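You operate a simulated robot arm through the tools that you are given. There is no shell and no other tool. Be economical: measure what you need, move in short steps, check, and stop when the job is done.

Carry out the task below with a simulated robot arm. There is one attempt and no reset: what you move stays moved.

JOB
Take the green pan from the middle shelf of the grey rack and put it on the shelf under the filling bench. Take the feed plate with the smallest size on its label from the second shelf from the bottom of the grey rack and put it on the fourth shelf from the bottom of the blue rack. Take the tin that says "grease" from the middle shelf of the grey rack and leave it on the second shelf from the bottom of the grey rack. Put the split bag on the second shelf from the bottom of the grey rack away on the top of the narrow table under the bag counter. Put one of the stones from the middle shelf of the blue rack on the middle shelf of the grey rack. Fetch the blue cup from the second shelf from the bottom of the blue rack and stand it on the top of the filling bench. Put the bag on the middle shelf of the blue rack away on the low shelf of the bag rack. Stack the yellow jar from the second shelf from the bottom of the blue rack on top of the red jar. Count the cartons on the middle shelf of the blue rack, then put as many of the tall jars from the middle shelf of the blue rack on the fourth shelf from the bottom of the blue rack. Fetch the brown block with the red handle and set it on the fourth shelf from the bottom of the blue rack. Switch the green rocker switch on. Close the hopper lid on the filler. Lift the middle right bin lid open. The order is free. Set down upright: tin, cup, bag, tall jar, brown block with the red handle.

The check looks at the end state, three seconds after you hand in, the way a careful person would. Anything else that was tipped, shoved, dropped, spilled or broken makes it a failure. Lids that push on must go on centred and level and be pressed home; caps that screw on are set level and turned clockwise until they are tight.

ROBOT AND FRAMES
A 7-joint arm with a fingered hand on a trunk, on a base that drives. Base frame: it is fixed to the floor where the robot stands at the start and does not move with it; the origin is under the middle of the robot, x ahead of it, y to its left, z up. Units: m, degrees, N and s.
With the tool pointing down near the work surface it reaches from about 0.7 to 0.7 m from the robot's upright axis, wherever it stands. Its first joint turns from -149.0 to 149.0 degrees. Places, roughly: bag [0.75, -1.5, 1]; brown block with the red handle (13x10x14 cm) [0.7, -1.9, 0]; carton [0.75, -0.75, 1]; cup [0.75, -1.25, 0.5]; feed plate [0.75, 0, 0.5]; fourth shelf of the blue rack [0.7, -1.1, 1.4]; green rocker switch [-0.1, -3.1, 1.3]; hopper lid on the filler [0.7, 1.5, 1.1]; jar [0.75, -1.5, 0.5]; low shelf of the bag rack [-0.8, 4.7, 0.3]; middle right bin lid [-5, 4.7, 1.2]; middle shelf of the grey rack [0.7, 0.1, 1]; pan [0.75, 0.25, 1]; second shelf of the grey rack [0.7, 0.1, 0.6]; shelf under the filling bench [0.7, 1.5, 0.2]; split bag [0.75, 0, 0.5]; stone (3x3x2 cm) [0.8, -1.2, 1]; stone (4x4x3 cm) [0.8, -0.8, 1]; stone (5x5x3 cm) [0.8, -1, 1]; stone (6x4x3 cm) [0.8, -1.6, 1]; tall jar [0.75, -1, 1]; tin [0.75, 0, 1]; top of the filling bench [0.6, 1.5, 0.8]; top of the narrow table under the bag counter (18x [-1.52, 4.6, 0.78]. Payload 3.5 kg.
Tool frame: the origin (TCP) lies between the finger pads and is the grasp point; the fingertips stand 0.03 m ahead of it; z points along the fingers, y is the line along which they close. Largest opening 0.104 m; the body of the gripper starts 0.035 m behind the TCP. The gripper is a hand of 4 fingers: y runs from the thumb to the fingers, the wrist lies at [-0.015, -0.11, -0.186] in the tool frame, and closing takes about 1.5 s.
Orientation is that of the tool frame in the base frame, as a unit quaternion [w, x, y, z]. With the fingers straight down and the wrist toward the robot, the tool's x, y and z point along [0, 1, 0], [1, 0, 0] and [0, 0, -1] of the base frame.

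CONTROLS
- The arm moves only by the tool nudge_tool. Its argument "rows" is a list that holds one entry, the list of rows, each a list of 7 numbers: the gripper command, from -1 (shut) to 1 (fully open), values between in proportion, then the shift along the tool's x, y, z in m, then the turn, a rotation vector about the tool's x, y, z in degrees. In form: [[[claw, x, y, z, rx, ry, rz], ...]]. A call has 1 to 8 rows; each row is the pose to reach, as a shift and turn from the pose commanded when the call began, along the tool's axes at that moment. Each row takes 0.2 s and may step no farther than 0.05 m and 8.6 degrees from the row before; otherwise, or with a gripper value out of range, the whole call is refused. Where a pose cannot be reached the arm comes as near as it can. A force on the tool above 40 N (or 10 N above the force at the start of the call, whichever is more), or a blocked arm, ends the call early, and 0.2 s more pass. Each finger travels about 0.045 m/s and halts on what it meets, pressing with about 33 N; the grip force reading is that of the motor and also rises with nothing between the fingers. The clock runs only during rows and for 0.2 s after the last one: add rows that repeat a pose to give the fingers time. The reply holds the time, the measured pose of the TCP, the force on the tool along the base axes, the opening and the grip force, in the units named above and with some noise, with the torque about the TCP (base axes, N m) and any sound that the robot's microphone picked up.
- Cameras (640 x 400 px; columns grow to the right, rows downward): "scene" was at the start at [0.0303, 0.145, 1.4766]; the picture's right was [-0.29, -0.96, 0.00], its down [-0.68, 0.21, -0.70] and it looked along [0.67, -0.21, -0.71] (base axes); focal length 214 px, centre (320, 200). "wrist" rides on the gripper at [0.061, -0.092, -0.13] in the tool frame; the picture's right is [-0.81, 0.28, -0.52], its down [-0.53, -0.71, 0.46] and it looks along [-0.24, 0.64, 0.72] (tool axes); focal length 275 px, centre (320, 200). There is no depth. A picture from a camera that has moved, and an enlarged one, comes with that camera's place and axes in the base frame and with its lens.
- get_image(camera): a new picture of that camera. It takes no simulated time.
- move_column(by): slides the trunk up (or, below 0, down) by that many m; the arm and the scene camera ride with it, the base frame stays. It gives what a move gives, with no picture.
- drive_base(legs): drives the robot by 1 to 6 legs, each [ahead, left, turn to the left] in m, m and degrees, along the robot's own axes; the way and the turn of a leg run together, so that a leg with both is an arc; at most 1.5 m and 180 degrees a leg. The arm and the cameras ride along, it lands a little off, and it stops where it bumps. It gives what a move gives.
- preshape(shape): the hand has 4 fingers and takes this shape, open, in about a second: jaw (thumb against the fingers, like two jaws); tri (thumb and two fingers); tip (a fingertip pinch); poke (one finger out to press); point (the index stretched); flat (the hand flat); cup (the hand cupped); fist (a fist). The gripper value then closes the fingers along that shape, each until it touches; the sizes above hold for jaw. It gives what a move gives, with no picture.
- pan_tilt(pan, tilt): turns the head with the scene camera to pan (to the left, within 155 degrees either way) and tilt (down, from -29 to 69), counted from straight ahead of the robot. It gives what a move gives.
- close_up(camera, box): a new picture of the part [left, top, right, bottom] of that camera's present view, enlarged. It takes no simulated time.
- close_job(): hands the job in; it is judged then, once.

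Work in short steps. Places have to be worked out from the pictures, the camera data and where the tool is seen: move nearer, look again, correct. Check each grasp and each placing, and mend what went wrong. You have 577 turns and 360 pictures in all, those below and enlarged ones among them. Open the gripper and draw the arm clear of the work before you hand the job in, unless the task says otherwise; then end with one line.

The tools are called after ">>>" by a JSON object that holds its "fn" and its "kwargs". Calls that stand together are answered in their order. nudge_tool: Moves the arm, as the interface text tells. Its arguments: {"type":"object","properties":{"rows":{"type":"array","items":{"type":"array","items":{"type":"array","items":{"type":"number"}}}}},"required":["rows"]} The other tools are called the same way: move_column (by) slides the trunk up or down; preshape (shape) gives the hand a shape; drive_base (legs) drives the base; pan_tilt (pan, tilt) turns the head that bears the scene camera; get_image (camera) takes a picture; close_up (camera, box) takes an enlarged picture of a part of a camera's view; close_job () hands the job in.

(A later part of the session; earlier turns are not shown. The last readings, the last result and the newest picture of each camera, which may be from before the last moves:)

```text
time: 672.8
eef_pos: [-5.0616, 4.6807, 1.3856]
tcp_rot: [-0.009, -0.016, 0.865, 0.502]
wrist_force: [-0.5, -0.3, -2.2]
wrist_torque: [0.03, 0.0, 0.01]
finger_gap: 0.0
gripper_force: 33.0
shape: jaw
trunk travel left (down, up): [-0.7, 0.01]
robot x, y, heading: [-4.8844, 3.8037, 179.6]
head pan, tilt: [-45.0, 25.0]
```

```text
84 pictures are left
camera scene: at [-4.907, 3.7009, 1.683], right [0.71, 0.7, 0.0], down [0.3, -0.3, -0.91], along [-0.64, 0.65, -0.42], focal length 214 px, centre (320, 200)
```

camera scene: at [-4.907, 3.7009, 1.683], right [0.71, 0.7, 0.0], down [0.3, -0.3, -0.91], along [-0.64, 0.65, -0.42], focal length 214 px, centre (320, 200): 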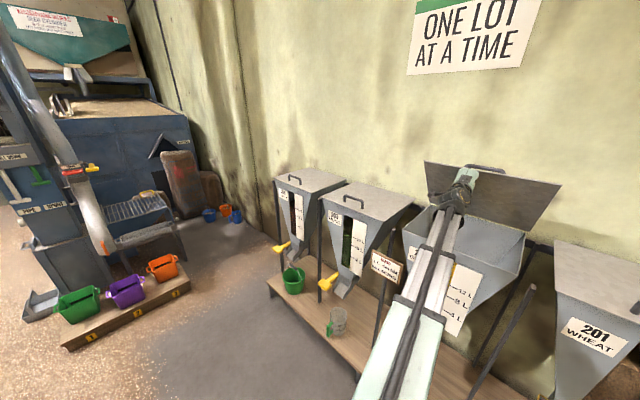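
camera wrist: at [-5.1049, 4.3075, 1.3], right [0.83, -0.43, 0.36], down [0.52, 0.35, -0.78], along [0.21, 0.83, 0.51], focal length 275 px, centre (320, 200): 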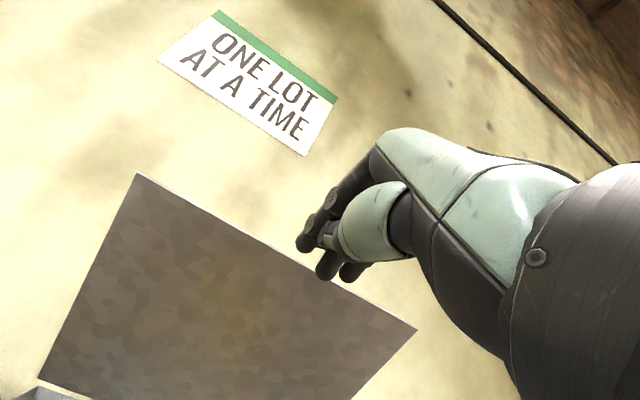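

Moving freely. Continue forward.

>>> {"fn": "nudge_tool", "kwargs": {"rows": [[[-1, 0, 0.0252, 0.0316, 0, 0, 0], [-1, 0, 0.0487, 0.0643, 0, 0, 0], [-1, 0, 0.0662, 0.0946, 0, 0, 0], [-1, 0, 0.0819, 0.1259, 0, 0, 0]]]}}

>>> {"fn": "get_image", "kwargs": {"camera": "scene"}}

```text
time: 673.8
eef_pos: [-5.0655, 4.8287, 1.3986]
tcp_rot: [-0.009, -0.016, 0.864, 0.503]
wrist_force: [-0.2, -0.6, 1.9]
wrist_torque: [0.01, 0.0, 0.04]
finger_gap: 0.0002
gripper_force: 33.3
shape: jaw
trunk travel left (down, up): [-0.7, 0.01]
robot x, y, heading: [-4.8811, 3.8041, 179.3]
head pan, tilt: [-45.0, 25.0]
```

```text
83 pictures are left
camera scene: at [-4.9069, 3.7006, 1.683], right [0.71, 0.7, 0.0], down [0.3, -0.3, -0.91], along [-0.64, 0.65, -0.42], focal length 214 px, centre (320, 200)
```

scene: 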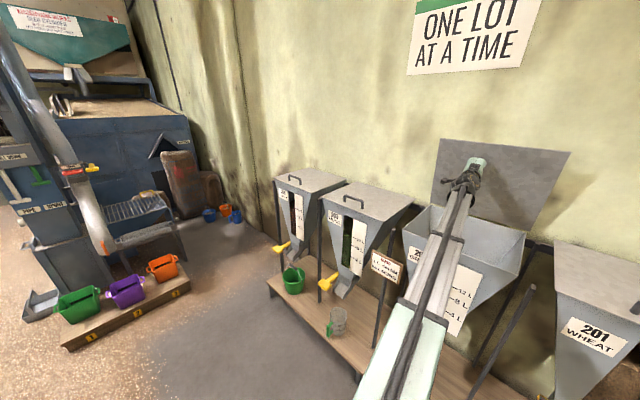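

Almost vertical. Push a little more until it leans back.

>>> {"fn": "nudge_tool", "kwargs": {"rows": [[[-1, 0, 0.01, 0.0173, 0, 0, 0], [-1, 0, 0.02, 0.0346, 0, 0, 0], [-1, 0, 0.0275, 0.0476, 0, 0, 0]]]}}

>>> {"fn": "get_image", "kwargs": {"camera": "scene"}}

```text
time: 674.3
eef_pos: [-5.0667, 4.844, 1.3983]
tcp_rot: [-0.009, -0.016, 0.864, 0.503]
wrist_force: [0.8, -15.4, -1.0]
wrist_torque: [-0.03, 0.02, -0.03]
finger_gap: 0.0
gripper_force: 33.0
shape: jaw
trunk travel left (down, up): [-0.7, 0.01]
robot x, y, heading: [-4.8858, 3.8078, 179.4]
head pan, tilt: [-45.0, 25.0]
stopped in row 2: the force on the tool passed its limit at 50 N (the readings are from after the stop); the commanded pose is now the measured one
```

```text
82 pictures are left
camera scene: at [-4.9066, 3.6983, 1.6828], right [0.71, 0.7, 0.0], down [0.3, -0.3, -0.91], along [-0.64, 0.65, -0.42], focal length 214 px, centre (320, 200)
```

scene: 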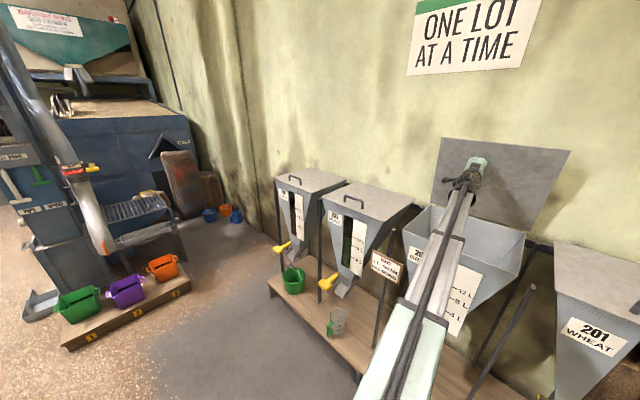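

It reached its stop (fully open). Withdraw straight back and verify it stays.

>>> {"fn": "nudge_tool", "kwargs": {"rows": [[[-1, 0, -0.0225, -0.039, 0, 0, 0], [-1, 0, -0.045, -0.078, 0, 0, 0], [-1, 0, -0.0675, -0.117, 0, 0, 0], [-1, 0, -0.09, -0.156, 0, 0, 0], [-1, 0, -0.1125, -0.195, 0, 0, 0], [-1, 0, -0.135, -0.234, 0, 0, 0], [-1, 0, -0.1575, -0.273, 0, 0, 0], [-1, 0, -0.18, -0.312, 0, 0, 0]]]}}

>>> {"fn": "get_image", "kwargs": {"camera": "scene"}}

```text
time: 676.1
eef_pos: [-5.0531, 4.4865, 1.3973]
tcp_rot: [-0.01, -0.017, 0.864, 0.503]
wrist_force: [0.2, -0.1, 0.7]
wrist_torque: [0.0, -0.01, 0.01]
finger_gap: 0.0
gripper_force: 33.4
shape: jaw
trunk travel left (down, up): [-0.7, 0.01]
robot x, y, heading: [-4.8869, 3.8075, 179.7]
head pan, tilt: [-45.0, 25.0]
```

```text
81 pictures are left
camera scene: at [-4.9069, 3.6998, 1.6829], right [0.71, 0.7, 0.0], down [0.3, -0.3, -0.91], along [-0.64, 0.65, -0.42], focal length 214 px, centre (320, 200)
```

scene: 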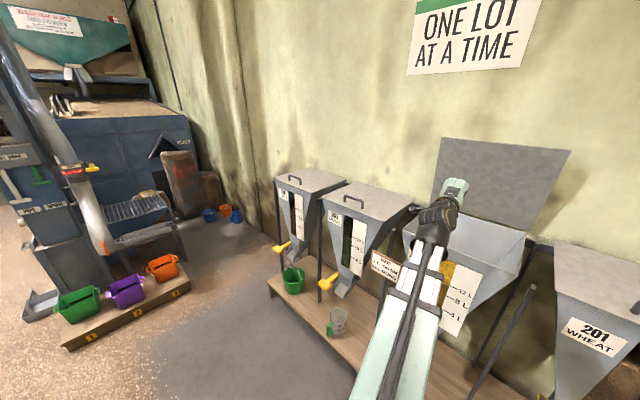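

The lid stays fully open. Last: the split bag. Swing the arm round to the front (two equal calls), then drive back along the corridor.

>>> {"fn": "nudge_tool", "kwargs": {"rows": [[[0, 0.0427, -0.0124, -0.0214, 0, 3.55, -2.05], [0, 0.0855, -0.0247, -0.0429, 0, 7.1, -4.1], [0, 0.128, -0.0371, -0.0643, 0, 10.65, -6.15], [0, 0.171, -0.0495, -0.0857, 0, 14.2, -8.2], [0, 0.2137, -0.0619, -0.107, 0, 17.75, -10.25], [0, 0.2565, -0.0742, -0.1286, 0, 21.3, -12.3], [0, 0.299, -0.0866, -0.15, 0, 24.85, -14.35], [0, 0.342, -0.099, -0.1715, 0, 28.4, -16.4]]]}}

>>> {"fn": "nudge_tool", "kwargs": {"rows": [[[0, 0.0427, -0.0124, -0.0214, 0, 3.55, -2.05], [0, 0.0855, -0.0247, -0.0429, 0, 7.1, -4.1], [0, 0.128, -0.0371, -0.0643, 0, 10.65, -6.15], [0, 0.171, -0.0495, -0.0857, 0, 14.2, -8.2], [0, 0.2137, -0.0619, -0.107, 0, 17.75, -10.25], [0, 0.2565, -0.0742, -0.1286, 0, 21.3, -12.3], [0, 0.299, -0.0866, -0.15, 0, 24.85, -14.35], [0, 0.342, -0.099, -0.1715, 0, 28.4, -16.4]]]}}

```text
time: 677.9
eef_pos: [-5.3879, 4.2792, 1.3954]
tcp_rot: [-0.15, -0.261, 0.824, 0.48]
wrist_force: [1.0, 0.1, 0.1]
wrist_torque: [0.04, 0.04, -0.02]
finger_gap: 0.0516
gripper_force: 0.1
shape: jaw
trunk travel left (down, up): [-0.7, 0.01]
robot x, y, heading: [-4.889, 3.8088, 179.5]
head pan, tilt: [-45.0, 25.0]
```

```text
time: 679.7
eef_pos: [-5.5508, 3.9137, 1.3924]
tcp_rot: [-0.278, -0.485, 0.717, 0.417]
wrist_force: [-0.1, 0.3, -1.3]
wrist_torque: [0.0, -0.01, -0.03]
finger_gap: 0.0519
gripper_force: 0.1
shape: jaw
trunk travel left (down, up): [-0.7, 0.01]
robot x, y, heading: [-4.887, 3.8053, 179.5]
head pan, tilt: [-45.0, 25.0]
```

Drive back out of the corridor, then south into open floor.

>>> {"fn": "drive_base", "kwargs": {"legs": [[-1.3, -0.04, 0.3], [-1.3, 0.05, 0]]}}

>>> {"fn": "drive_base", "kwargs": {"legs": [[0, 1.45, 0], [0, 1.4, 0], [0, 0, 180]]}}

```text
time: 692.3
eef_pos: [-2.966, 3.9374, 1.3903]
tcp_rot: [-0.284, -0.495, 0.709, 0.414]
wrist_force: [0.7, 0.2, 0.0]
wrist_torque: [-0.01, 0.0, -0.03]
finger_gap: 0.0516
gripper_force: 0.1
shape: jaw
trunk travel left (down, up): [-0.7, 0.01]
robot x, y, heading: [-2.2933, 3.847, -178.7]
head pan, tilt: [-45.0, 25.0]
```

```text
time: 701.3
eef_pos: [-2.9085, 2.4571, 1.3912]
tcp_rot: [-0.258, -0.449, 0.739, 0.431]
wrist_force: [-0.3, 0.9, 0.4]
wrist_torque: [0.01, 0.03, 0.0]
finger_gap: 0.0519
gripper_force: 0.0
shape: jaw
trunk travel left (down, up): [-0.7, 0.01]
robot x, y, heading: [-2.2528, 2.2847, 174.1]
head pan, tilt: [-45.0, 25.0]
stopped in leg 2: the robot was blocked; the commanded pose is now the measured one
```

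Blocked by something on the left; look.

>>> {"fn": "pan_tilt", "kwargs": {"pan": 90, "tilt": 40}}

>>> {"fn": "get_image", "kwargs": {"camera": "scene"}}

```text
time: 703.5
eef_pos: [-2.907, 2.4559, 1.3907]
tcp_rot: [-0.257, -0.449, 0.739, 0.43]
wrist_force: [-0.3, -0.2, 0.0]
wrist_torque: [0.0, -0.01, 0.0]
finger_gap: 0.052
gripper_force: 0.1
shape: jaw
trunk travel left (down, up): [-0.7, 0.01]
robot x, y, heading: [-2.2543, 2.2823, 173.6]
head pan, tilt: [90.0, 40.0]
```

```text
80 pictures are left
camera scene: at [-2.2396, 2.0248, 1.6597], right [-0.99, 0.11, 0.0], down [0.07, 0.64, -0.77], along [-0.08, -0.76, -0.64], focal length 214 px, centre (320, 200)
```

scene: 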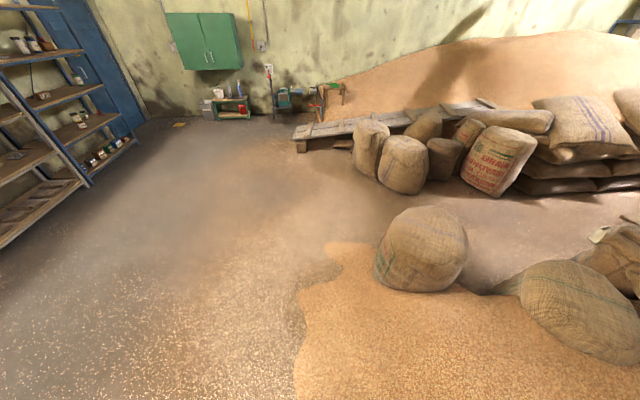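

The sand's edge blocks at x<-2.2. Back up to x≈-1.6, then go south.

>>> {"fn": "drive_base", "kwargs": {"legs": [[-0.65, 0, 5.5], [0, 1.4, 0], [0, 0, 90], [0, 0, 90]]}}

```text
time: 721.5
eef_pos: [-0.9784, 0.6863, 1.3911]
tcp_rot: [0.418, 0.717, 0.484, 0.278]
wrist_force: [0.4, -0.5, 0.0]
wrist_torque: [0.0, 0.0, -0.02]
finger_gap: 0.0519
gripper_force: 0.1
shape: jaw
trunk travel left (down, up): [-0.7, 0.01]
robot x, y, heading: [-1.6452, 0.7975, -0.4]
head pan, tilt: [90.0, 40.0]
```

Now lower the trunk and bring the hand to the side-grasp orientation (pointing right, closing fore-aft) in free space.

>>> {"fn": "move_column", "kwargs": {"by": -0.4}}

>>> {"fn": "move_column", "kwargs": {"by": -0.1}}

>>> {"fn": "nudge_tool", "kwargs": {"rows": [[[1, -0.0346, -0.0203, 0.0279, 0, 0, 0], [1, -0.0692, -0.0406, 0.0558, 0, 0, 0], [1, -0.1038, -0.061, 0.0838, 0, 0, 0], [1, -0.1384, -0.0813, 0.1117, 0, 0, 0], [1, -0.173, -0.1016, 0.1396, 0, 0, 0], [1, -0.2076, -0.122, 0.1675, 0, 0, 0], [1, -0.2422, -0.1423, 0.1954, 0, 0, 0], [1, -0.2767, -0.1622, 0.2233, 0, 0, 0]]]}}

>>> {"fn": "nudge_tool", "kwargs": {"rows": [[[1, -0.029, 0.0057, 0.0103, 3.318, -5.027, -4.927], [1, -0.058, 0.0115, 0.0206, 6.636, -10.05, -9.854], [1, -0.087, 0.0172, 0.031, 9.954, -15.08, -14.78], [1, -0.116, 0.0229, 0.0413, 13.27, -20.11, -19.71], [1, -0.145, 0.0286, 0.0516, 16.59, -25.13, -24.63], [1, -0.174, 0.0344, 0.062, 19.91, -30.16, -29.56], [1, -0.203, 0.04, 0.0722, 23.23, -35.19, -34.49], [1, -0.2317, 0.0458, 0.0825, 26.54, -40.2, -39.42]]]}}

>>> {"fn": "nudge_tool", "kwargs": {"rows": [[[1, 0, 0, 0, 3.318, -5.027, -4.927], [1, 0, 0, 0, 6.636, -10.05, -9.854], [1, 0, 0, 0, 9.954, -15.08, -14.78], [1, 0, 0, 0, 9.954, -15.08, -14.78]]]}}

```text
time: 725.3
eef_pos: [-0.9789, 0.6865, 0.9915]
tcp_rot: [0.418, 0.717, 0.484, 0.278]
wrist_force: [0.9, 0.0, 0.5]
wrist_torque: [0.01, 0.0, -0.01]
finger_gap: 0.0518
gripper_force: 0.0
shape: jaw
trunk travel left (down, up): [-0.3, 0.41]
robot x, y, heading: [-1.6438, 0.7947, -0.6]
head pan, tilt: [90.0, 40.0]
```

```text
time: 726.6
eef_pos: [-0.978, 0.6859, 0.8909]
tcp_rot: [0.417, 0.717, 0.485, 0.278]
wrist_force: [-0.2, 0.8, 0.5]
wrist_torque: [-0.01, -0.02, 0.02]
finger_gap: 0.052
gripper_force: 0.1
shape: jaw
trunk travel left (down, up): [-0.2, 0.51]
robot x, y, heading: [-1.6455, 0.7955, -0.3]
head pan, tilt: [90.0, 40.0]
```

```text
time: 728.4
eef_pos: [-0.9783, 0.3872, 0.6388]
tcp_rot: [0.418, 0.716, 0.485, 0.278]
wrist_force: [-1.5, 0.6, 0.6]
wrist_torque: [0.02, -0.03, -0.01]
finger_gap: 0.1037
gripper_force: 0.0
shape: jaw
out of reach, approached as far as the arm can: row 4
trunk travel left (down, up): [-0.2, 0.51]
robot x, y, heading: [-1.646, 0.7946, -0.7]
head pan, tilt: [90.0, 40.0]
```

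```text
time: 730.2
eef_pos: [-0.9799, 0.1349, 0.6376]
tcp_rot: [0.452, 0.641, 0.57, -0.246]
wrist_force: [-0.5, -0.1, -0.5]
wrist_torque: [0.0, 0.01, 0.03]
finger_gap: 0.1038
gripper_force: 0.1
shape: jaw
trunk travel left (down, up): [-0.2, 0.51]
robot x, y, heading: [-1.644, 0.7984, -0.7]
head pan, tilt: [90.0, 40.0]
```

```text
time: 731.2
eef_pos: [-1.0047, 0.1063, 0.6373]
tcp_rot: [0.483, 0.533, 0.565, -0.403]
wrist_force: [-0.4, -0.4, 0.5]
wrist_torque: [0.02, -0.01, 0.0]
finger_gap: 0.104
gripper_force: 0.1
shape: jaw
out of reach, approached as far as the arm can: row 1, 2, 3, 4
trunk travel left (down, up): [-0.2, 0.51]
robot x, y, heading: [-1.6437, 0.7937, -0.6]
head pan, tilt: [90.0, 40.0]
```

Reached: pointing right with a 12° down-tilt (yaw 6.7° off, corrected by turning the base). Turn the base, approach the rack's left part, and look.

>>> {"fn": "drive_base", "kwargs": {"legs": [[0, 0.2, -6.7], [1.25, 0.055, 0]]}}

>>> {"fn": "pan_tilt", "kwargs": {"pan": -15, "tilt": 30}}

>>> {"fn": "get_image", "kwargs": {"camera": "scene"}}

>>> {"fn": "get_image", "kwargs": {"camera": "wrist"}}

```text
time: 738.8
eef_pos: [0.1991, 0.1262, 0.6368]
tcp_rot: [0.459, 0.566, 0.533, -0.43]
wrist_force: [0.9, -0.2, 0.7]
wrist_torque: [-0.01, -0.01, 0.06]
finger_gap: 0.1036
gripper_force: 0.0
shape: jaw
trunk travel left (down, up): [-0.2, 0.51]
robot x, y, heading: [-0.3555, 0.8826, -7.1]
head pan, tilt: [90.0, 40.0]
```

```text
time: 740.6
eef_pos: [0.1984, 0.1263, 0.6381]
tcp_rot: [0.459, 0.566, 0.533, -0.43]
wrist_force: [-0.3, -0.3, -0.2]
wrist_torque: [0.01, -0.02, 0.01]
finger_gap: 0.1038
gripper_force: 0.0
shape: jaw
trunk travel left (down, up): [-0.2, 0.51]
robot x, y, heading: [-0.356, 0.8844, -7.5]
head pan, tilt: [-15.0, 30.0]
```

```text
79 pictures are left
camera scene: at [-0.2975, 1.0249, 1.175], right [-0.38, -0.93, 0.0], down [-0.46, 0.19, -0.87], along [0.8, -0.33, -0.5], focal length 214 px, centre (320, 200)
```

scene: 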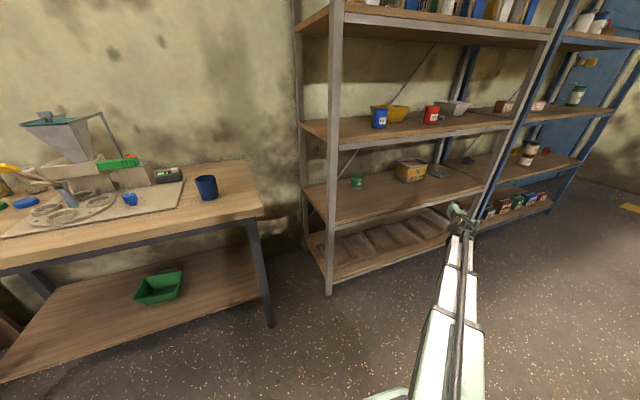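

```text
78 pictures are left
camera wrist: at [0.1118, 0.2678, 0.599], right [0.22, 0.33, 0.92], down [-0.74, -0.55, 0.38], along [0.63, -0.77, 0.13], focal length 275 px, centre (320, 200)
```

wrist: 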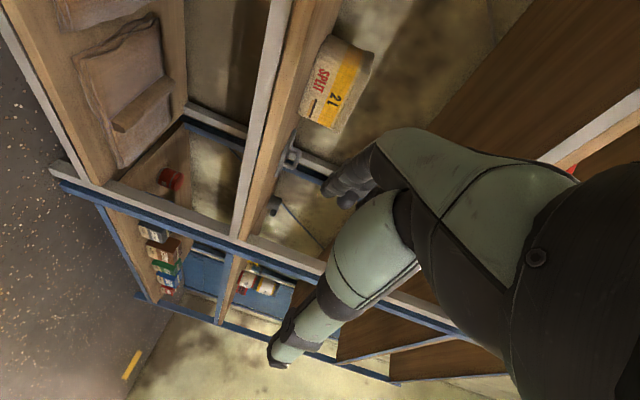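

>>> {"fn": "close_up", "kwargs": {"camera": "wrist", "box": [270, 20, 400, 140]}}

>>> {"fn": "close_up", "kwargs": {"camera": "scene", "box": [380, 140, 460, 200]}}

```text
3.33 times, centred on (335, 80) of wrist
camera zoom: at [0.1118, 0.2678, 0.599], right [0.22, 0.33, 0.92], down [-0.74, -0.55, 0.38], along [0.63, -0.77, 0.13], focal length 918 px, centre (270, 600)
```

zoom: 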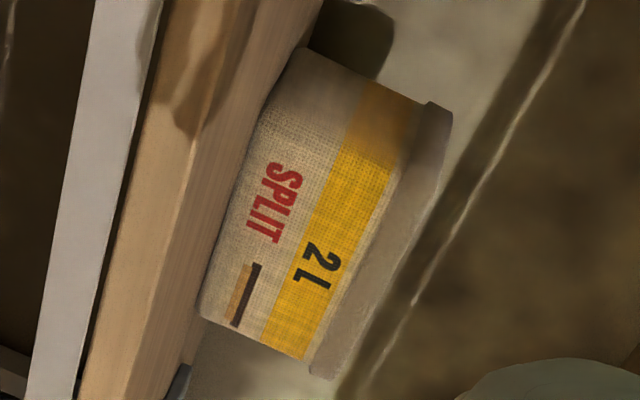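

```text
6.67 times, centred on (420, 170) of scene
camera zoom: at [-0.2975, 1.0249, 1.175], right [-0.38, -0.93, 0.0], down [-0.46, 0.19, -0.87], along [0.8, -0.33, -0.5], focal length 1430 px, centre (-347, 400)
```

zoom: 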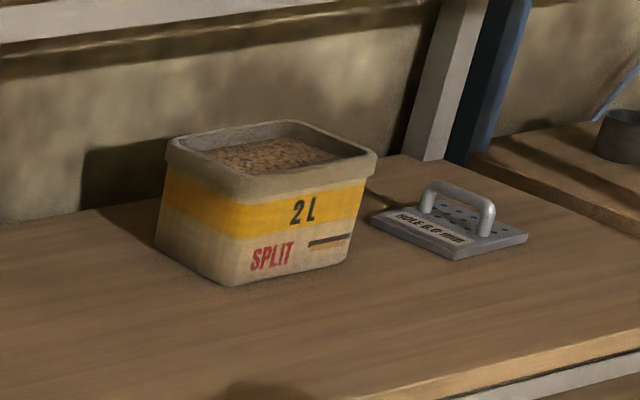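

Close measurement says the bag's depth is ~0.11, too wide for an end grasp, so I'll pinch its front wall as with the pan. Back off and re-orient the hand (wrist to robot, 30° pitch).

>>> {"fn": "drive_base", "kwargs": {"legs": [[-0.35, 0, 7.4]]}}

>>> {"fn": "nudge_tool", "kwargs": {"rows": [[[0, -0.0012, 0.0127, -0.0387, -2.267, 7.66, 1.749], [0, -0.0023, 0.0253, -0.0775, -4.534, 15.32, 3.498], [0, -0.0035, 0.038, -0.1162, -6.8, 22.98, 5.247], [0, -0.0047, 0.0507, -0.1549, -9.07, 30.64, 6.996], [0, -0.0058, 0.0634, -0.1936, -11.33, 38.3, 8.745], [0, -0.007, 0.076, -0.2324, -13.6, 45.96, 10.49], [0, -0.008, 0.0887, -0.271, -15.87, 53.62, 12.24], [0, -0.0093, 0.1014, -0.3098, -18.14, 61.28, 13.99]]]}}

>>> {"fn": "nudge_tool", "kwargs": {"rows": [[[0, 0, 0, 0, -2.267, 7.66, 1.749], [0, 0, 0, 0, -4.534, 15.32, 3.498], [0, 0, 0, 0, -4.534, 15.32, 3.498]]]}}

```text
time: 743.0
eef_pos: [-0.0661, 0.2273, 0.6356]
tcp_rot: [0.486, 0.531, 0.568, -0.399]
wrist_force: [-0.6, 1.2, -0.1]
wrist_torque: [-0.02, 0.01, 0.01]
finger_gap: 0.1037
gripper_force: 0.1
shape: jaw
trunk travel left (down, up): [-0.2, 0.51]
robot x, y, heading: [-0.7114, 0.9099, -0.3]
head pan, tilt: [-15.0, 30.0]
```

```text
time: 744.8
eef_pos: [-0.0073, 0.5381, 0.7148]
tcp_rot: [0.246, 0.642, 0.722, 0.074]
wrist_force: [-0.2, -0.8, -0.4]
wrist_torque: [-0.01, -0.04, -0.02]
finger_gap: 0.0522
gripper_force: 0.0
shape: jaw
trunk travel left (down, up): [-0.2, 0.51]
robot x, y, heading: [-0.713, 0.9086, -0.1]
head pan, tilt: [-15.0, 30.0]
```

```text
time: 745.5
eef_pos: [-0.0069, 0.5355, 0.7159]
tcp_rot: [0.169, 0.638, 0.725, 0.195]
wrist_force: [-0.4, 0.6, -0.4]
wrist_torque: [0.01, 0.01, -0.02]
finger_gap: 0.0523
gripper_force: 0.0
shape: jaw
trunk travel left (down, up): [-0.2, 0.51]
robot x, y, heading: [-0.7132, 0.9078, -0.1]
head pan, tilt: [-15.0, 30.0]
```

Correct the 7° yaw, re-centre the arm, and drive right in line with the bag.

>>> {"fn": "nudge_tool", "kwargs": {"rows": [[[0, 0.045, 0, 0, 0, -3.65, 6.32], [0, 0.09, 0, 0, 0, -3.65, 6.32], [0, 0.135, 0, 0, 0, -3.65, 6.32], [0, 0.18, 0, 0, 0, -3.65, 6.32], [0, 0.18, 0, 0, 0, -3.65, 6.32]]]}}

>>> {"fn": "drive_base", "kwargs": {"legs": [[0, -0.8, 0], [0.45, 0, 0]]}}

>>> {"fn": "get_image", "kwargs": {"camera": "wrist"}}

```text
time: 746.8
eef_pos: [-0.0277, 0.7152, 0.7165]
tcp_rot: [0.182, 0.683, 0.683, 0.184]
wrist_force: [0.0, 0.2, 0.1]
wrist_torque: [-0.01, -0.01, 0.02]
finger_gap: 0.0524
gripper_force: 0.1
shape: jaw
trunk travel left (down, up): [-0.2, 0.51]
robot x, y, heading: [-0.7093, 0.9075, 0.1]
head pan, tilt: [-15.0, 30.0]
```

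```text
time: 753.4
eef_pos: [0.4153, -0.1137, 0.7158]
tcp_rot: [0.183, 0.684, 0.682, 0.183]
wrist_force: [-0.1, -0.6, 0.9]
wrist_torque: [-0.02, 0.0, 0.0]
finger_gap: 0.0525
gripper_force: 0.1
shape: jaw
trunk travel left (down, up): [-0.2, 0.51]
robot x, y, heading: [-0.2735, 0.0871, -0.4]
head pan, tilt: [-15.0, 30.0]
```

```text
75 pictures are left
camera wrist: at [0.2712, -0.0514, 0.7828], right [-0.02, -0.81, 0.59], down [-0.39, -0.53, -0.75], along [0.92, -0.25, -0.3], focal length 275 px, centre (320, 200)
```

wrist: 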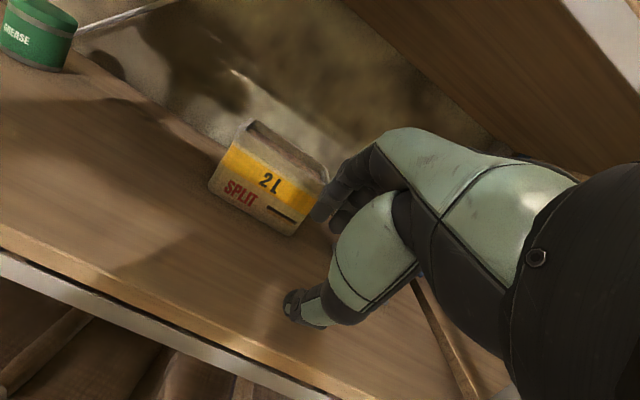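

Bag front at x≈0.70, y −0.007…−0.166, rim z≈0.665. Move in to just in front of and above the rim.

>>> {"fn": "nudge_tool", "kwargs": {"rows": [[[0, 0.015, 0.035, 0.02, 0, 0, 0], [0, 0.027, 0.075, 0.0433, 0, 0, 0], [0, 0.027, 0.115, 0.0664, 0, 0, 0], [0, 0.027, 0.155, 0.0895, 0, 0, 0], [0, 0.027, 0.1775, 0.1, 0, 0, 0], [0, 0.027, 0.1775, 0.1, 0, 0, 0]]]}}

>>> {"fn": "get_image", "kwargs": {"camera": "wrist"}}

>>> {"fn": "close_up", "kwargs": {"camera": "scene", "box": [280, 180, 400, 270]}}

```text
time: 754.8
eef_pos: [0.6187, -0.0869, 0.7193]
tcp_rot: [0.183, 0.684, 0.682, 0.183]
wrist_force: [0.2, 0.3, 0.5]
wrist_torque: [-0.03, 0.01, -0.05]
finger_gap: 0.0522
gripper_force: 0.0
shape: jaw
trunk travel left (down, up): [-0.2, 0.51]
robot x, y, heading: [-0.2668, 0.0888, -0.1]
head pan, tilt: [-15.0, 30.0]
```

```text
74 pictures are left
camera wrist: at [0.4766, -0.0239, 0.7859], right [-0.02, -0.81, 0.59], down [-0.39, -0.53, -0.75], along [0.92, -0.25, -0.3], focal length 275 px, centre (320, 200)
```

wrist: 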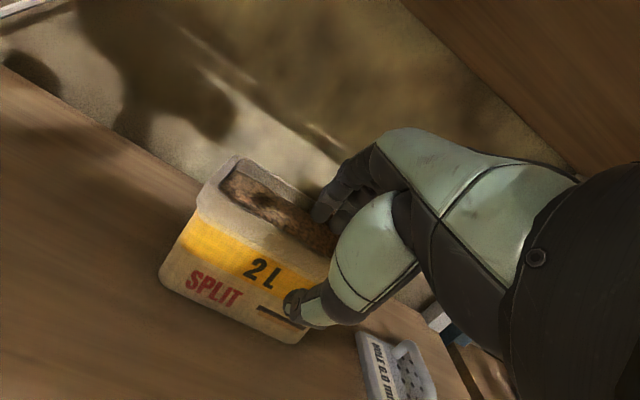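

```text
4.44 times, centred on (340, 225) of scene
camera zoom: at [-0.2291, 0.2302, 1.175], right [-0.26, -0.96, 0.0], down [-0.48, 0.13, -0.87], along [0.84, -0.23, -0.5], focal length 953 px, centre (231, 89)
```

zoom: 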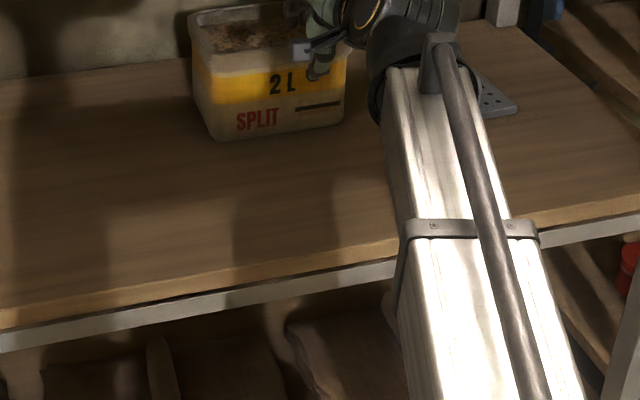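

Pitch the hand steeper (18°) and move over the front rim, then descend gently with force watch.

>>> {"fn": "nudge_tool", "kwargs": {"rows": [[[0, 0, 0.022, 0.014, 6, 0, 0], [0, 0, 0.0449, 0.028, 12, 0, 0], [0, 0, 0.0449, 0.028, 12, 0, 0]]]}}

>>> {"fn": "nudge_tool", "kwargs": {"rows": [[[0, 0, 0, 0.02, 0, 0, 0], [0, 0, 0, 0.035, 0, 0, 0], [0, 0, 0, 0.043, 0, 0, 0]]]}}

>>> {"fn": "get_image", "kwargs": {"camera": "wrist"}}

```text
time: 755.6
eef_pos: [0.6746, -0.0863, 0.7166]
tcp_rot: [0.11, 0.698, 0.698, 0.112]
wrist_force: [0.9, 0.6, 0.1]
wrist_torque: [-0.01, 0.0, -0.03]
finger_gap: 0.0525
gripper_force: 0.1
shape: jaw
trunk travel left (down, up): [-0.2, 0.51]
robot x, y, heading: [-0.2725, 0.0828, -0.2]
head pan, tilt: [-15.0, 30.0]
```

```text
time: 756.4
eef_pos: [0.6881, -0.0873, 0.6759]
tcp_rot: [0.111, 0.699, 0.697, 0.111]
wrist_force: [0.4, 0.8, -0.2]
wrist_torque: [0.04, -0.01, -0.02]
finger_gap: 0.0523
gripper_force: 0.1
shape: jaw
trunk travel left (down, up): [-0.2, 0.51]
robot x, y, heading: [-0.2688, 0.0863, -0.4]
head pan, tilt: [-15.0, 30.0]
```

```text
72 pictures are left
camera wrist: at [0.5608, -0.0256, 0.7706], right [0.1, -0.81, 0.58], down [-0.54, -0.53, -0.65], along [0.84, -0.25, -0.49], focal length 275 px, centre (320, 200)
```

wrist: 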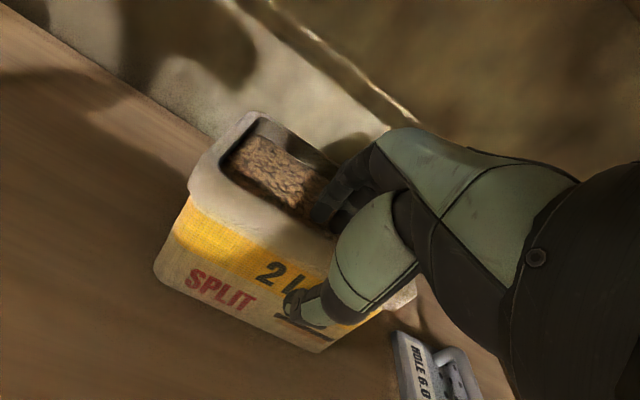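

Fingers inside, thumb outside, no contact. Descend 1.2 cm more and close.

>>> {"fn": "nudge_tool", "kwargs": {"rows": [[[0, 0, 0, 0.007, 0, 0, 0], [0, 0, 0, 0.013, 0, 0, 0]]]}}

>>> {"fn": "nudge_tool", "kwargs": {"rows": [[[-1, 0, 0, 0, 0, 0, 0], [-1, 0, 0, 0, 0, 0, 0], [-1, 0, 0, 0, 0, 0, 0], [-1, 0, 0, 0, 0, 0, 0], [-1, 0, 0, 0, 0, 0, 0], [-1, 0, 0, 0, 0, 0, 0]]]}}

>>> {"fn": "get_image", "kwargs": {"camera": "wrist"}}

```text
time: 757.0
eef_pos: [0.69, -0.0878, 0.6627]
tcp_rot: [0.111, 0.7, 0.697, 0.11]
wrist_force: [0.1, 0.5, 0.4]
wrist_torque: [-0.01, 0.04, 0.01]
finger_gap: 0.0524
gripper_force: 0.0
shape: jaw
trunk travel left (down, up): [-0.2, 0.51]
robot x, y, heading: [-0.274, 0.0871, -0.1]
head pan, tilt: [-15.0, 30.0]
```

```text
time: 758.4
eef_pos: [0.69, -0.0887, 0.6634]
tcp_rot: [0.11, 0.7, 0.697, 0.11]
wrist_force: [-0.4, 0.4, -0.9]
wrist_torque: [-0.02, 0.16, 0.07]
finger_gap: 0.0003
gripper_force: 33.2
shape: jaw
trunk travel left (down, up): [-0.2, 0.51]
robot x, y, heading: [-0.2698, 0.0872, -0.3]
head pan, tilt: [-15.0, 30.0]
```

```text
71 pictures are left
camera wrist: at [0.5631, -0.0265, 0.7584], right [0.1, -0.81, 0.58], down [-0.54, -0.53, -0.65], along [0.84, -0.25, -0.49], focal length 275 px, centre (320, 200)
```

wrist: 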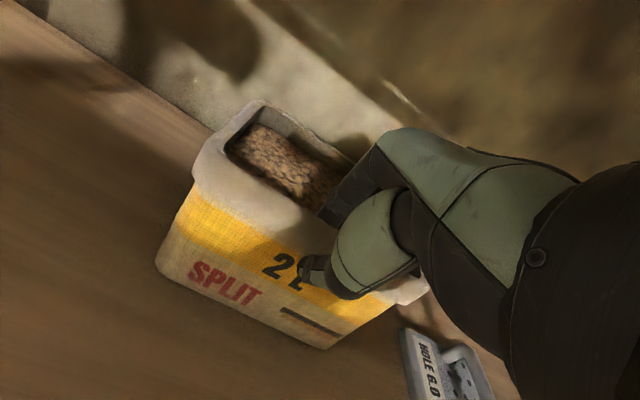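

Pinched. Test lift 2 cm.

>>> {"fn": "nudge_tool", "kwargs": {"rows": [[[-1, 0, 0.0031, -0.0095, 0, 0, 0], [-1, 0, 0.0062, -0.019, 0, 0, 0], [-1, 0, 0.0062, -0.019, 0, 0, 0]]]}}

>>> {"fn": "get_image", "kwargs": {"camera": "wrist"}}

>>> {"fn": "close_up", "kwargs": {"camera": "scene", "box": [280, 160, 400, 250]}}

```text
time: 759.2
eef_pos: [0.6882, -0.0876, 0.6814]
tcp_rot: [0.11, 0.699, 0.697, 0.111]
wrist_force: [0.0, 0.8, -13.9]
wrist_torque: [-0.03, 0.73, 0.0]
finger_gap: 0.0006
gripper_force: 32.6
shape: jaw
trunk travel left (down, up): [-0.2, 0.51]
robot x, y, heading: [-0.2673, 0.0828, -0.4]
head pan, tilt: [-15.0, 30.0]
```

```text
70 pictures are left
camera wrist: at [0.5624, -0.0261, 0.7773], right [0.1, -0.81, 0.58], down [-0.54, -0.53, -0.65], along [0.84, -0.25, -0.49], focal length 275 px, centre (320, 200)
```

wrist: 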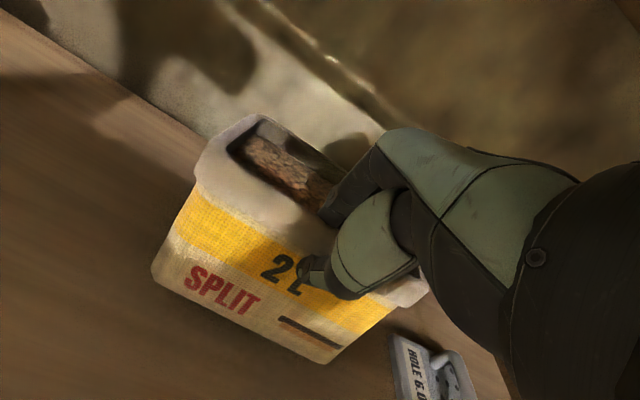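

```text
4.44 times, centred on (340, 205) of scene
camera zoom: at [-0.2277, 0.23, 1.1749], right [-0.26, -0.96, 0.0], down [-0.48, 0.13, -0.87], along [0.83, -0.23, -0.5], focal length 953 px, centre (231, 178)
```

zoom: 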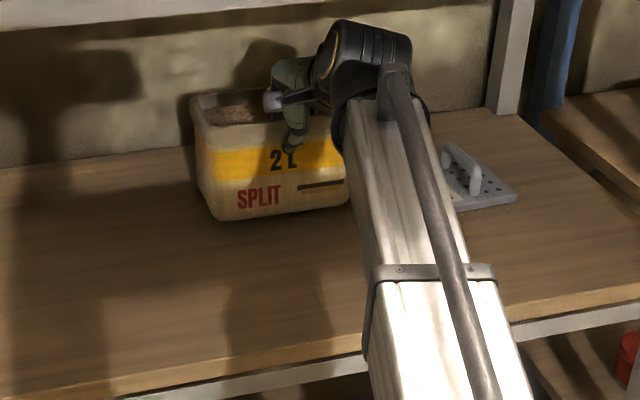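

Held (14 N) with slight droop. Lift 2 cm more and back out slowly.

>>> {"fn": "nudge_tool", "kwargs": {"rows": [[[-1, 0, 0.0031, -0.0095, 0, 0, 0], [-1, 0, 0.0062, -0.019, 0, 0, 0], [-1, 0, 0.0062, -0.019, 0, 0, 0]]]}}

>>> {"fn": "drive_base", "kwargs": {"legs": [[-0.25, 0, 0], [-0.3, 0, 0]]}}

>>> {"fn": "get_image", "kwargs": {"camera": "wrist"}}

>>> {"fn": "get_image", "kwargs": {"camera": "scene"}}

```text
time: 760.0
eef_pos: [0.6887, -0.0879, 0.7017]
tcp_rot: [0.11, 0.699, 0.698, 0.112]
wrist_force: [-0.6, 0.2, -13.9]
wrist_torque: [-0.02, 0.76, 0.01]
finger_gap: 0.0005
gripper_force: 33.0
shape: jaw
trunk travel left (down, up): [-0.2, 0.51]
robot x, y, heading: [-0.271, 0.0851, -0.1]
head pan, tilt: [-15.0, 30.0]
```

```text
time: 763.5
eef_pos: [0.1352, -0.0811, 0.7013]
tcp_rot: [0.109, 0.696, 0.701, 0.113]
wrist_force: [0.1, -0.2, -14.7]
wrist_torque: [0.01, 0.77, 0.0]
finger_gap: 0.0003
gripper_force: 32.9
shape: jaw
trunk travel left (down, up): [-0.2, 0.51]
robot x, y, heading: [-0.8239, 0.0859, 0.1]
head pan, tilt: [-15.0, 30.0]
```

```text
68 pictures are left
camera wrist: at [0.0093, -0.0206, 0.7969], right [0.11, -0.81, 0.57], down [-0.53, -0.53, -0.66], along [0.84, -0.24, -0.49], focal length 275 px, centre (320, 200)
```

wrist: 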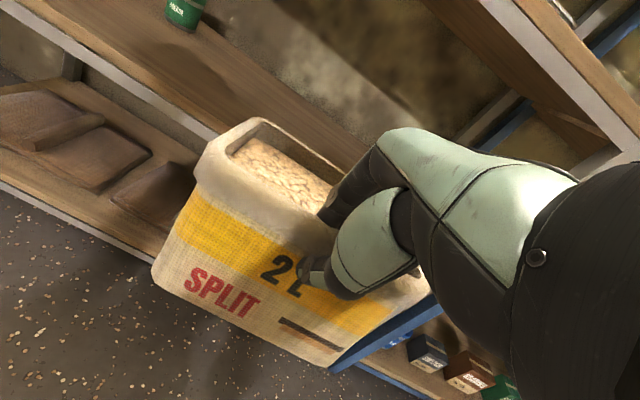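

```text
67 pictures are left
camera scene: at [-0.7818, 0.2313, 1.175], right [-0.26, -0.97, 0.0], down [-0.48, 0.13, -0.87], along [0.84, -0.22, -0.5], focal length 214 px, centre (320, 200)
```

scene: 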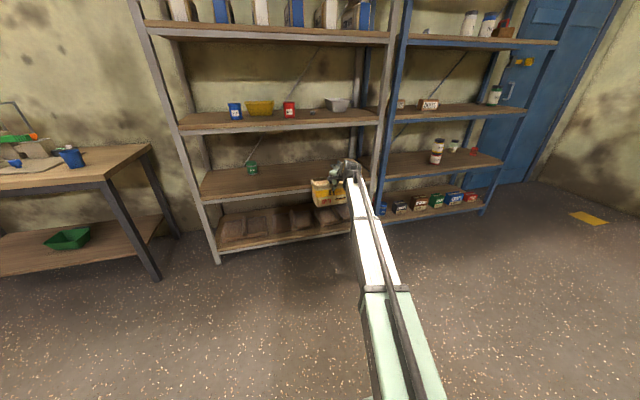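

Raise the trunk, turn left, and carry the bag up to the narrow table.

>>> {"fn": "move_column", "kwargs": {"by": 0.26}}

>>> {"fn": "drive_base", "kwargs": {"legs": [[0, 0, 45], [0, 0, 45], [0, 0.86, 0], [1.3, 0, 0]]}}

>>> {"fn": "get_image", "kwargs": {"camera": "wrist"}}

```text
time: 766.2
eef_pos: [0.1365, -0.0799, 0.9612]
tcp_rot: [0.109, 0.696, 0.701, 0.113]
wrist_force: [0.4, -0.1, -13.8]
wrist_torque: [-0.04, 0.76, 0.0]
finger_gap: 0.0009
gripper_force: 33.2
shape: jaw
trunk travel left (down, up): [-0.46, 0.25]
robot x, y, heading: [-0.8238, 0.0835, -0.0]
head pan, tilt: [-15.0, 30.0]
```

```text
time: 781.0
eef_pos: [-1.3859, 2.3708, 0.9618]
tcp_rot: [0.004, 0.034, 0.987, 0.156]
wrist_force: [-0.4, 0.6, -15.1]
wrist_torque: [-0.75, 0.11, -0.01]
finger_gap: 0.0004
gripper_force: 32.5
shape: jaw
trunk travel left (down, up): [-0.46, 0.25]
robot x, y, heading: [-1.6196, 1.4232, 85.9]
head pan, tilt: [-15.0, 30.0]
```

```text
66 pictures are left
camera wrist: at [-1.4538, 2.2473, 1.0568], right [0.82, 0.05, 0.57], down [0.49, -0.57, -0.66], along [0.3, 0.82, -0.49], focal length 275 px, centre (320, 200)
```

wrist: 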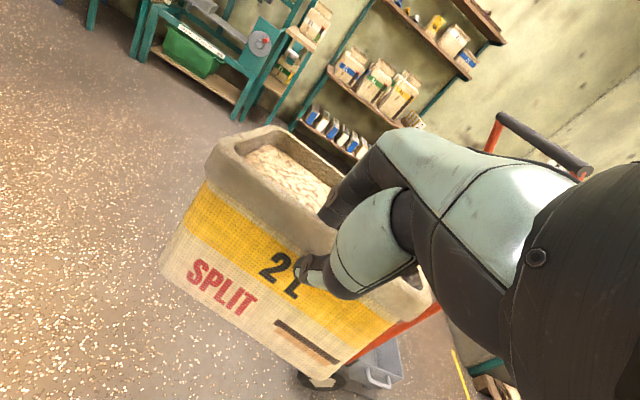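

Steady. Correct heading/offset and go on 1.3 m.

>>> {"fn": "drive_base", "kwargs": {"legs": [[0, 0.12, 4.1], [1.3, 0, 0]]}}

>>> {"fn": "drive_base", "kwargs": {"legs": [[0.4, 0, 0]]}}

>>> {"fn": "pan_tilt", "kwargs": {"pan": -5, "tilt": 35}}

>>> {"fn": "get_image", "kwargs": {"camera": "scene"}}

>>> {"fn": "get_image", "kwargs": {"camera": "wrist"}}

```text
time: 788.4
eef_pos: [-1.5911, 3.679, 0.9602]
tcp_rot: [-0.002, -0.009, 0.988, 0.156]
wrist_force: [0.0, 0.2, -14.2]
wrist_torque: [-0.76, 0.04, -0.03]
finger_gap: 0.0006
gripper_force: 33.1
shape: jaw
trunk travel left (down, up): [-0.46, 0.25]
robot x, y, heading: [-1.7465, 2.7132, 90.7]
head pan, tilt: [-15.0, 30.0]
```

```text
time: 790.8
eef_pos: [-1.6076, 4.0723, 0.9611]
tcp_rot: [-0.003, -0.013, 0.988, 0.156]
wrist_force: [0.4, -0.3, -14.5]
wrist_torque: [-0.73, 0.05, 0.01]
finger_gap: 0.0006
gripper_force: 32.9
shape: jaw
trunk travel left (down, up): [-0.46, 0.25]
robot x, y, heading: [-1.7521, 3.1094, 91.4]
head pan, tilt: [-15.0, 30.0]
```

```text
time: 791.5
eef_pos: [-1.6073, 4.0729, 0.9601]
tcp_rot: [-0.004, -0.014, 0.988, 0.156]
wrist_force: [0.1, -0.6, -14.1]
wrist_torque: [-0.74, 0.02, 0.0]
finger_gap: 0.0004
gripper_force: 32.8
shape: jaw
trunk travel left (down, up): [-0.46, 0.25]
robot x, y, heading: [-1.7521, 3.1114, 91.2]
head pan, tilt: [-5.0, 35.0]
```

```text
65 pictures are left
camera scene: at [-1.9178, 3.148, 1.4272], right [1.0, -0.07, 0.0], down [-0.04, -0.57, -0.82], along [0.05, 0.82, -0.57], focal length 214 px, centre (320, 200)
```

scene: 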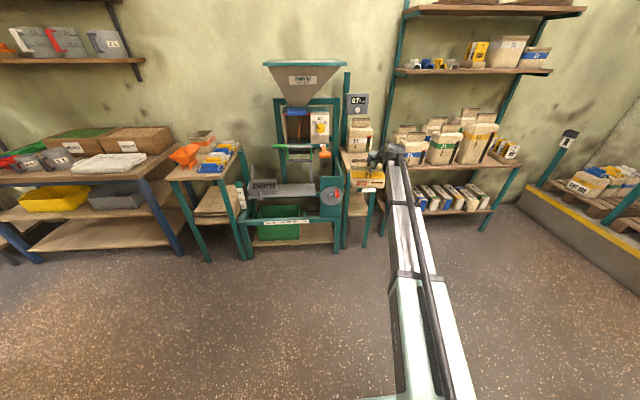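

```text
64 pictures are left
camera wrist: at [-1.6638, 3.9427, 1.0561], right [0.81, 0.13, 0.57], down [0.55, -0.52, -0.65], along [0.22, 0.84, -0.49], focal length 275 px, centre (320, 200)
```

wrist: 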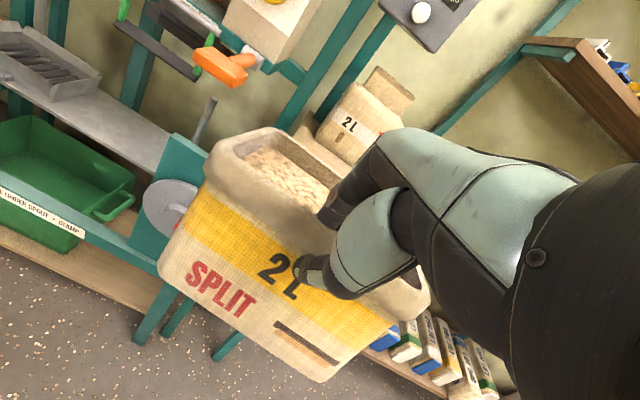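

>>> {"fn": "close_up", "kwargs": {"camera": "scene", "box": [310, 110, 420, 255]}}

```text
2.76 times, centred on (365, 182) of scene
camera zoom: at [-1.9178, 3.148, 1.4272], right [1.0, -0.07, 0.0], down [-0.04, -0.57, -0.82], along [0.05, 0.82, -0.57], focal length 592 px, centre (196, 248)
```

zoom: 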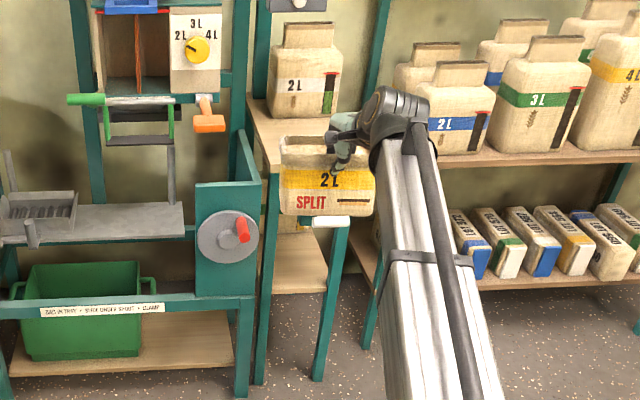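

Table: x −1.635…−1.435, front y≈4.41, 2L bag's front at ≈4.69, so the free strip is 0.27 deep. Straighten and align (right 0.045), then approach.

>>> {"fn": "drive_base", "kwargs": {"legs": [[0, -0.045, -1.6], [0.22, 0, 0]]}}

>>> {"fn": "get_image", "kwargs": {"camera": "wrist"}}

>>> {"fn": "close_up", "kwargs": {"camera": "scene", "box": [310, 110, 430, 250]}}

```text
time: 793.7
eef_pos: [-1.5316, 4.2887, 0.96]
tcp_rot: [-0.001, 0.0, 0.988, 0.155]
wrist_force: [-0.3, 0.2, -14.4]
wrist_torque: [-0.74, 0.1, -0.02]
finger_gap: 0.0007
gripper_force: 33.1
shape: jaw
trunk travel left (down, up): [-0.46, 0.25]
robot x, y, heading: [-1.7033, 3.3293, 89.5]
head pan, tilt: [-5.0, 35.0]
```

```text
62 pictures are left
camera wrist: at [-1.5925, 4.1617, 1.056], right [0.81, 0.1, 0.57], down [0.53, -0.54, -0.65], along [0.24, 0.84, -0.49], focal length 275 px, centre (320, 200)
```

wrist: 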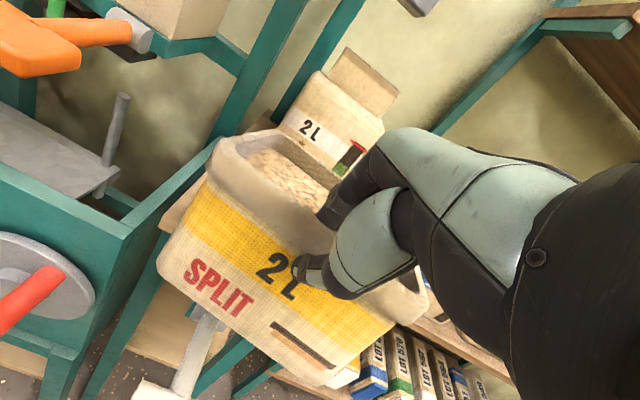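

```text
2.86 times, centred on (370, 180) of scene
camera zoom: at [-1.8695, 3.3747, 1.4271], right [1.0, -0.09, 0.0], down [-0.05, -0.57, -0.82], along [0.08, 0.81, -0.57], focal length 613 px, centre (177, 257)
```

zoom: 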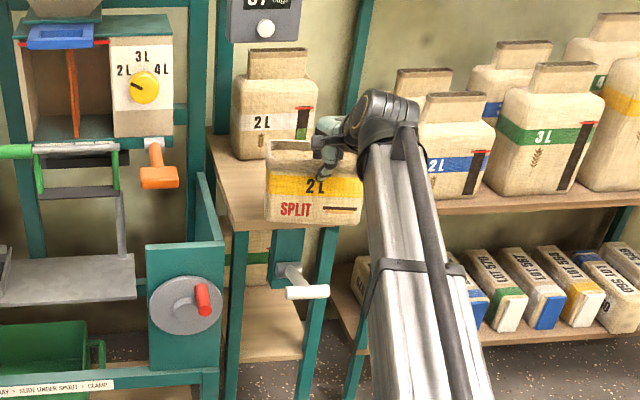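

Aligned (table centre ≈-1.535). Forward 0.16, then lower.

>>> {"fn": "drive_base", "kwargs": {"legs": [[0.165, 0, 0.4]]}}

>>> {"fn": "nudge_tool", "kwargs": {"rows": [[[-1, 0, -0.0062, 0.019, 0, 0, 0], [-1, 0, -0.0124, 0.038, 0, 0, 0], [-1, 0, -0.0124, 0.038, 0, 0, 0]]]}}

>>> {"fn": "close_up", "kwargs": {"camera": "scene", "box": [310, 110, 430, 250]}}

```text
time: 795.1
eef_pos: [-1.5409, 4.4546, 0.9598]
tcp_rot: [-0.003, -0.003, 0.988, 0.156]
wrist_force: [0.1, -0.3, -16.0]
wrist_torque: [-0.74, 0.04, 0.02]
finger_gap: 0.0006
gripper_force: 33.0
shape: jaw
trunk travel left (down, up): [-0.46, 0.25]
robot x, y, heading: [-1.7069, 3.4973, 90.1]
head pan, tilt: [-5.0, 35.0]
```

```text
time: 796.0
eef_pos: [-1.5414, 4.4551, 0.9203]
tcp_rot: [-0.002, -0.003, 0.988, 0.154]
wrist_force: [-0.1, -0.2, -14.3]
wrist_torque: [-0.75, 0.05, -0.05]
finger_gap: 0.0006
gripper_force: 33.0
shape: jaw
trunk travel left (down, up): [-0.46, 0.25]
robot x, y, heading: [-1.7034, 3.4936, 90.3]
head pan, tilt: [-5.0, 35.0]
```

```text
2.86 times, centred on (370, 180) of scene
camera zoom: at [-1.8696, 3.537, 1.4272], right [1.0, -0.08, 0.0], down [-0.05, -0.57, -0.82], along [0.07, 0.82, -0.57], focal length 613 px, centre (177, 257)
```

zoom: 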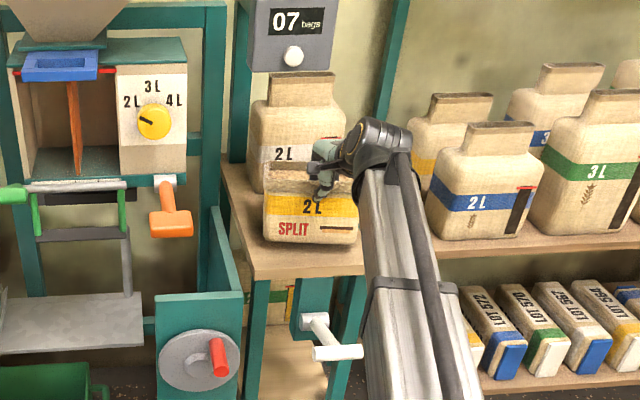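

Well centred. Lower in small steps to contact.

>>> {"fn": "nudge_tool", "kwargs": {"rows": [[[-1, 0, -0.003, 0.0095, 0, 0, 0], [-1, 0, -0.0046, 0.0143, 0, 0, 0], [-1, 0, -0.0046, 0.0143, 0, 0, 0]]]}}

>>> {"fn": "nudge_tool", "kwargs": {"rows": [[[-1, 0, -0.0012, 0.0038, 0, 0, 0], [-1, 0, -0.0025, 0.0076, 0, 0, 0], [-1, 0, -0.0025, 0.0076, 0, 0, 0]]]}}

>>> {"fn": "nudge_tool", "kwargs": {"rows": [[[-1, 0, -0.0012, 0.0038, 0, 0, 0], [-1, 0, -0.0025, 0.0076, 0, 0, 0], [-1, 0, -0.0025, 0.0076, 0, 0, 0]]]}}

```text
time: 796.8
eef_pos: [-1.5402, 4.4526, 0.9085]
tcp_rot: [-0.002, -0.004, 0.988, 0.156]
wrist_force: [-0.4, -4.4, -5.1]
wrist_torque: [-0.42, 0.12, 0.06]
finger_gap: 0.0007
gripper_force: 33.2
shape: jaw
trunk travel left (down, up): [-0.46, 0.25]
robot x, y, heading: [-1.7072, 3.4948, 89.9]
head pan, tilt: [-5.0, 35.0]
```

```text
time: 797.5
eef_pos: [-1.5411, 4.4543, 0.9002]
tcp_rot: [-0.002, -0.003, 0.988, 0.156]
wrist_force: [-1.7, -5.4, -3.4]
wrist_torque: [-0.18, 0.05, 0.07]
finger_gap: 0.0006
gripper_force: 33.1
shape: jaw
trunk travel left (down, up): [-0.46, 0.25]
robot x, y, heading: [-1.7072, 3.4924, 90.0]
head pan, tilt: [-5.0, 35.0]
```

```text
time: 798.4
eef_pos: [-1.5415, 4.4532, 0.8956]
tcp_rot: [-0.001, -0.004, 0.987, 0.158]
wrist_force: [-0.2, -4.2, 18.0]
wrist_torque: [-0.13, 0.03, 0.16]
finger_gap: 0.0012
gripper_force: 32.6
shape: jaw
trunk travel left (down, up): [-0.46, 0.25]
robot x, y, heading: [-1.7067, 3.4942, 90.3]
head pan, tilt: [-5.0, 35.0]
```

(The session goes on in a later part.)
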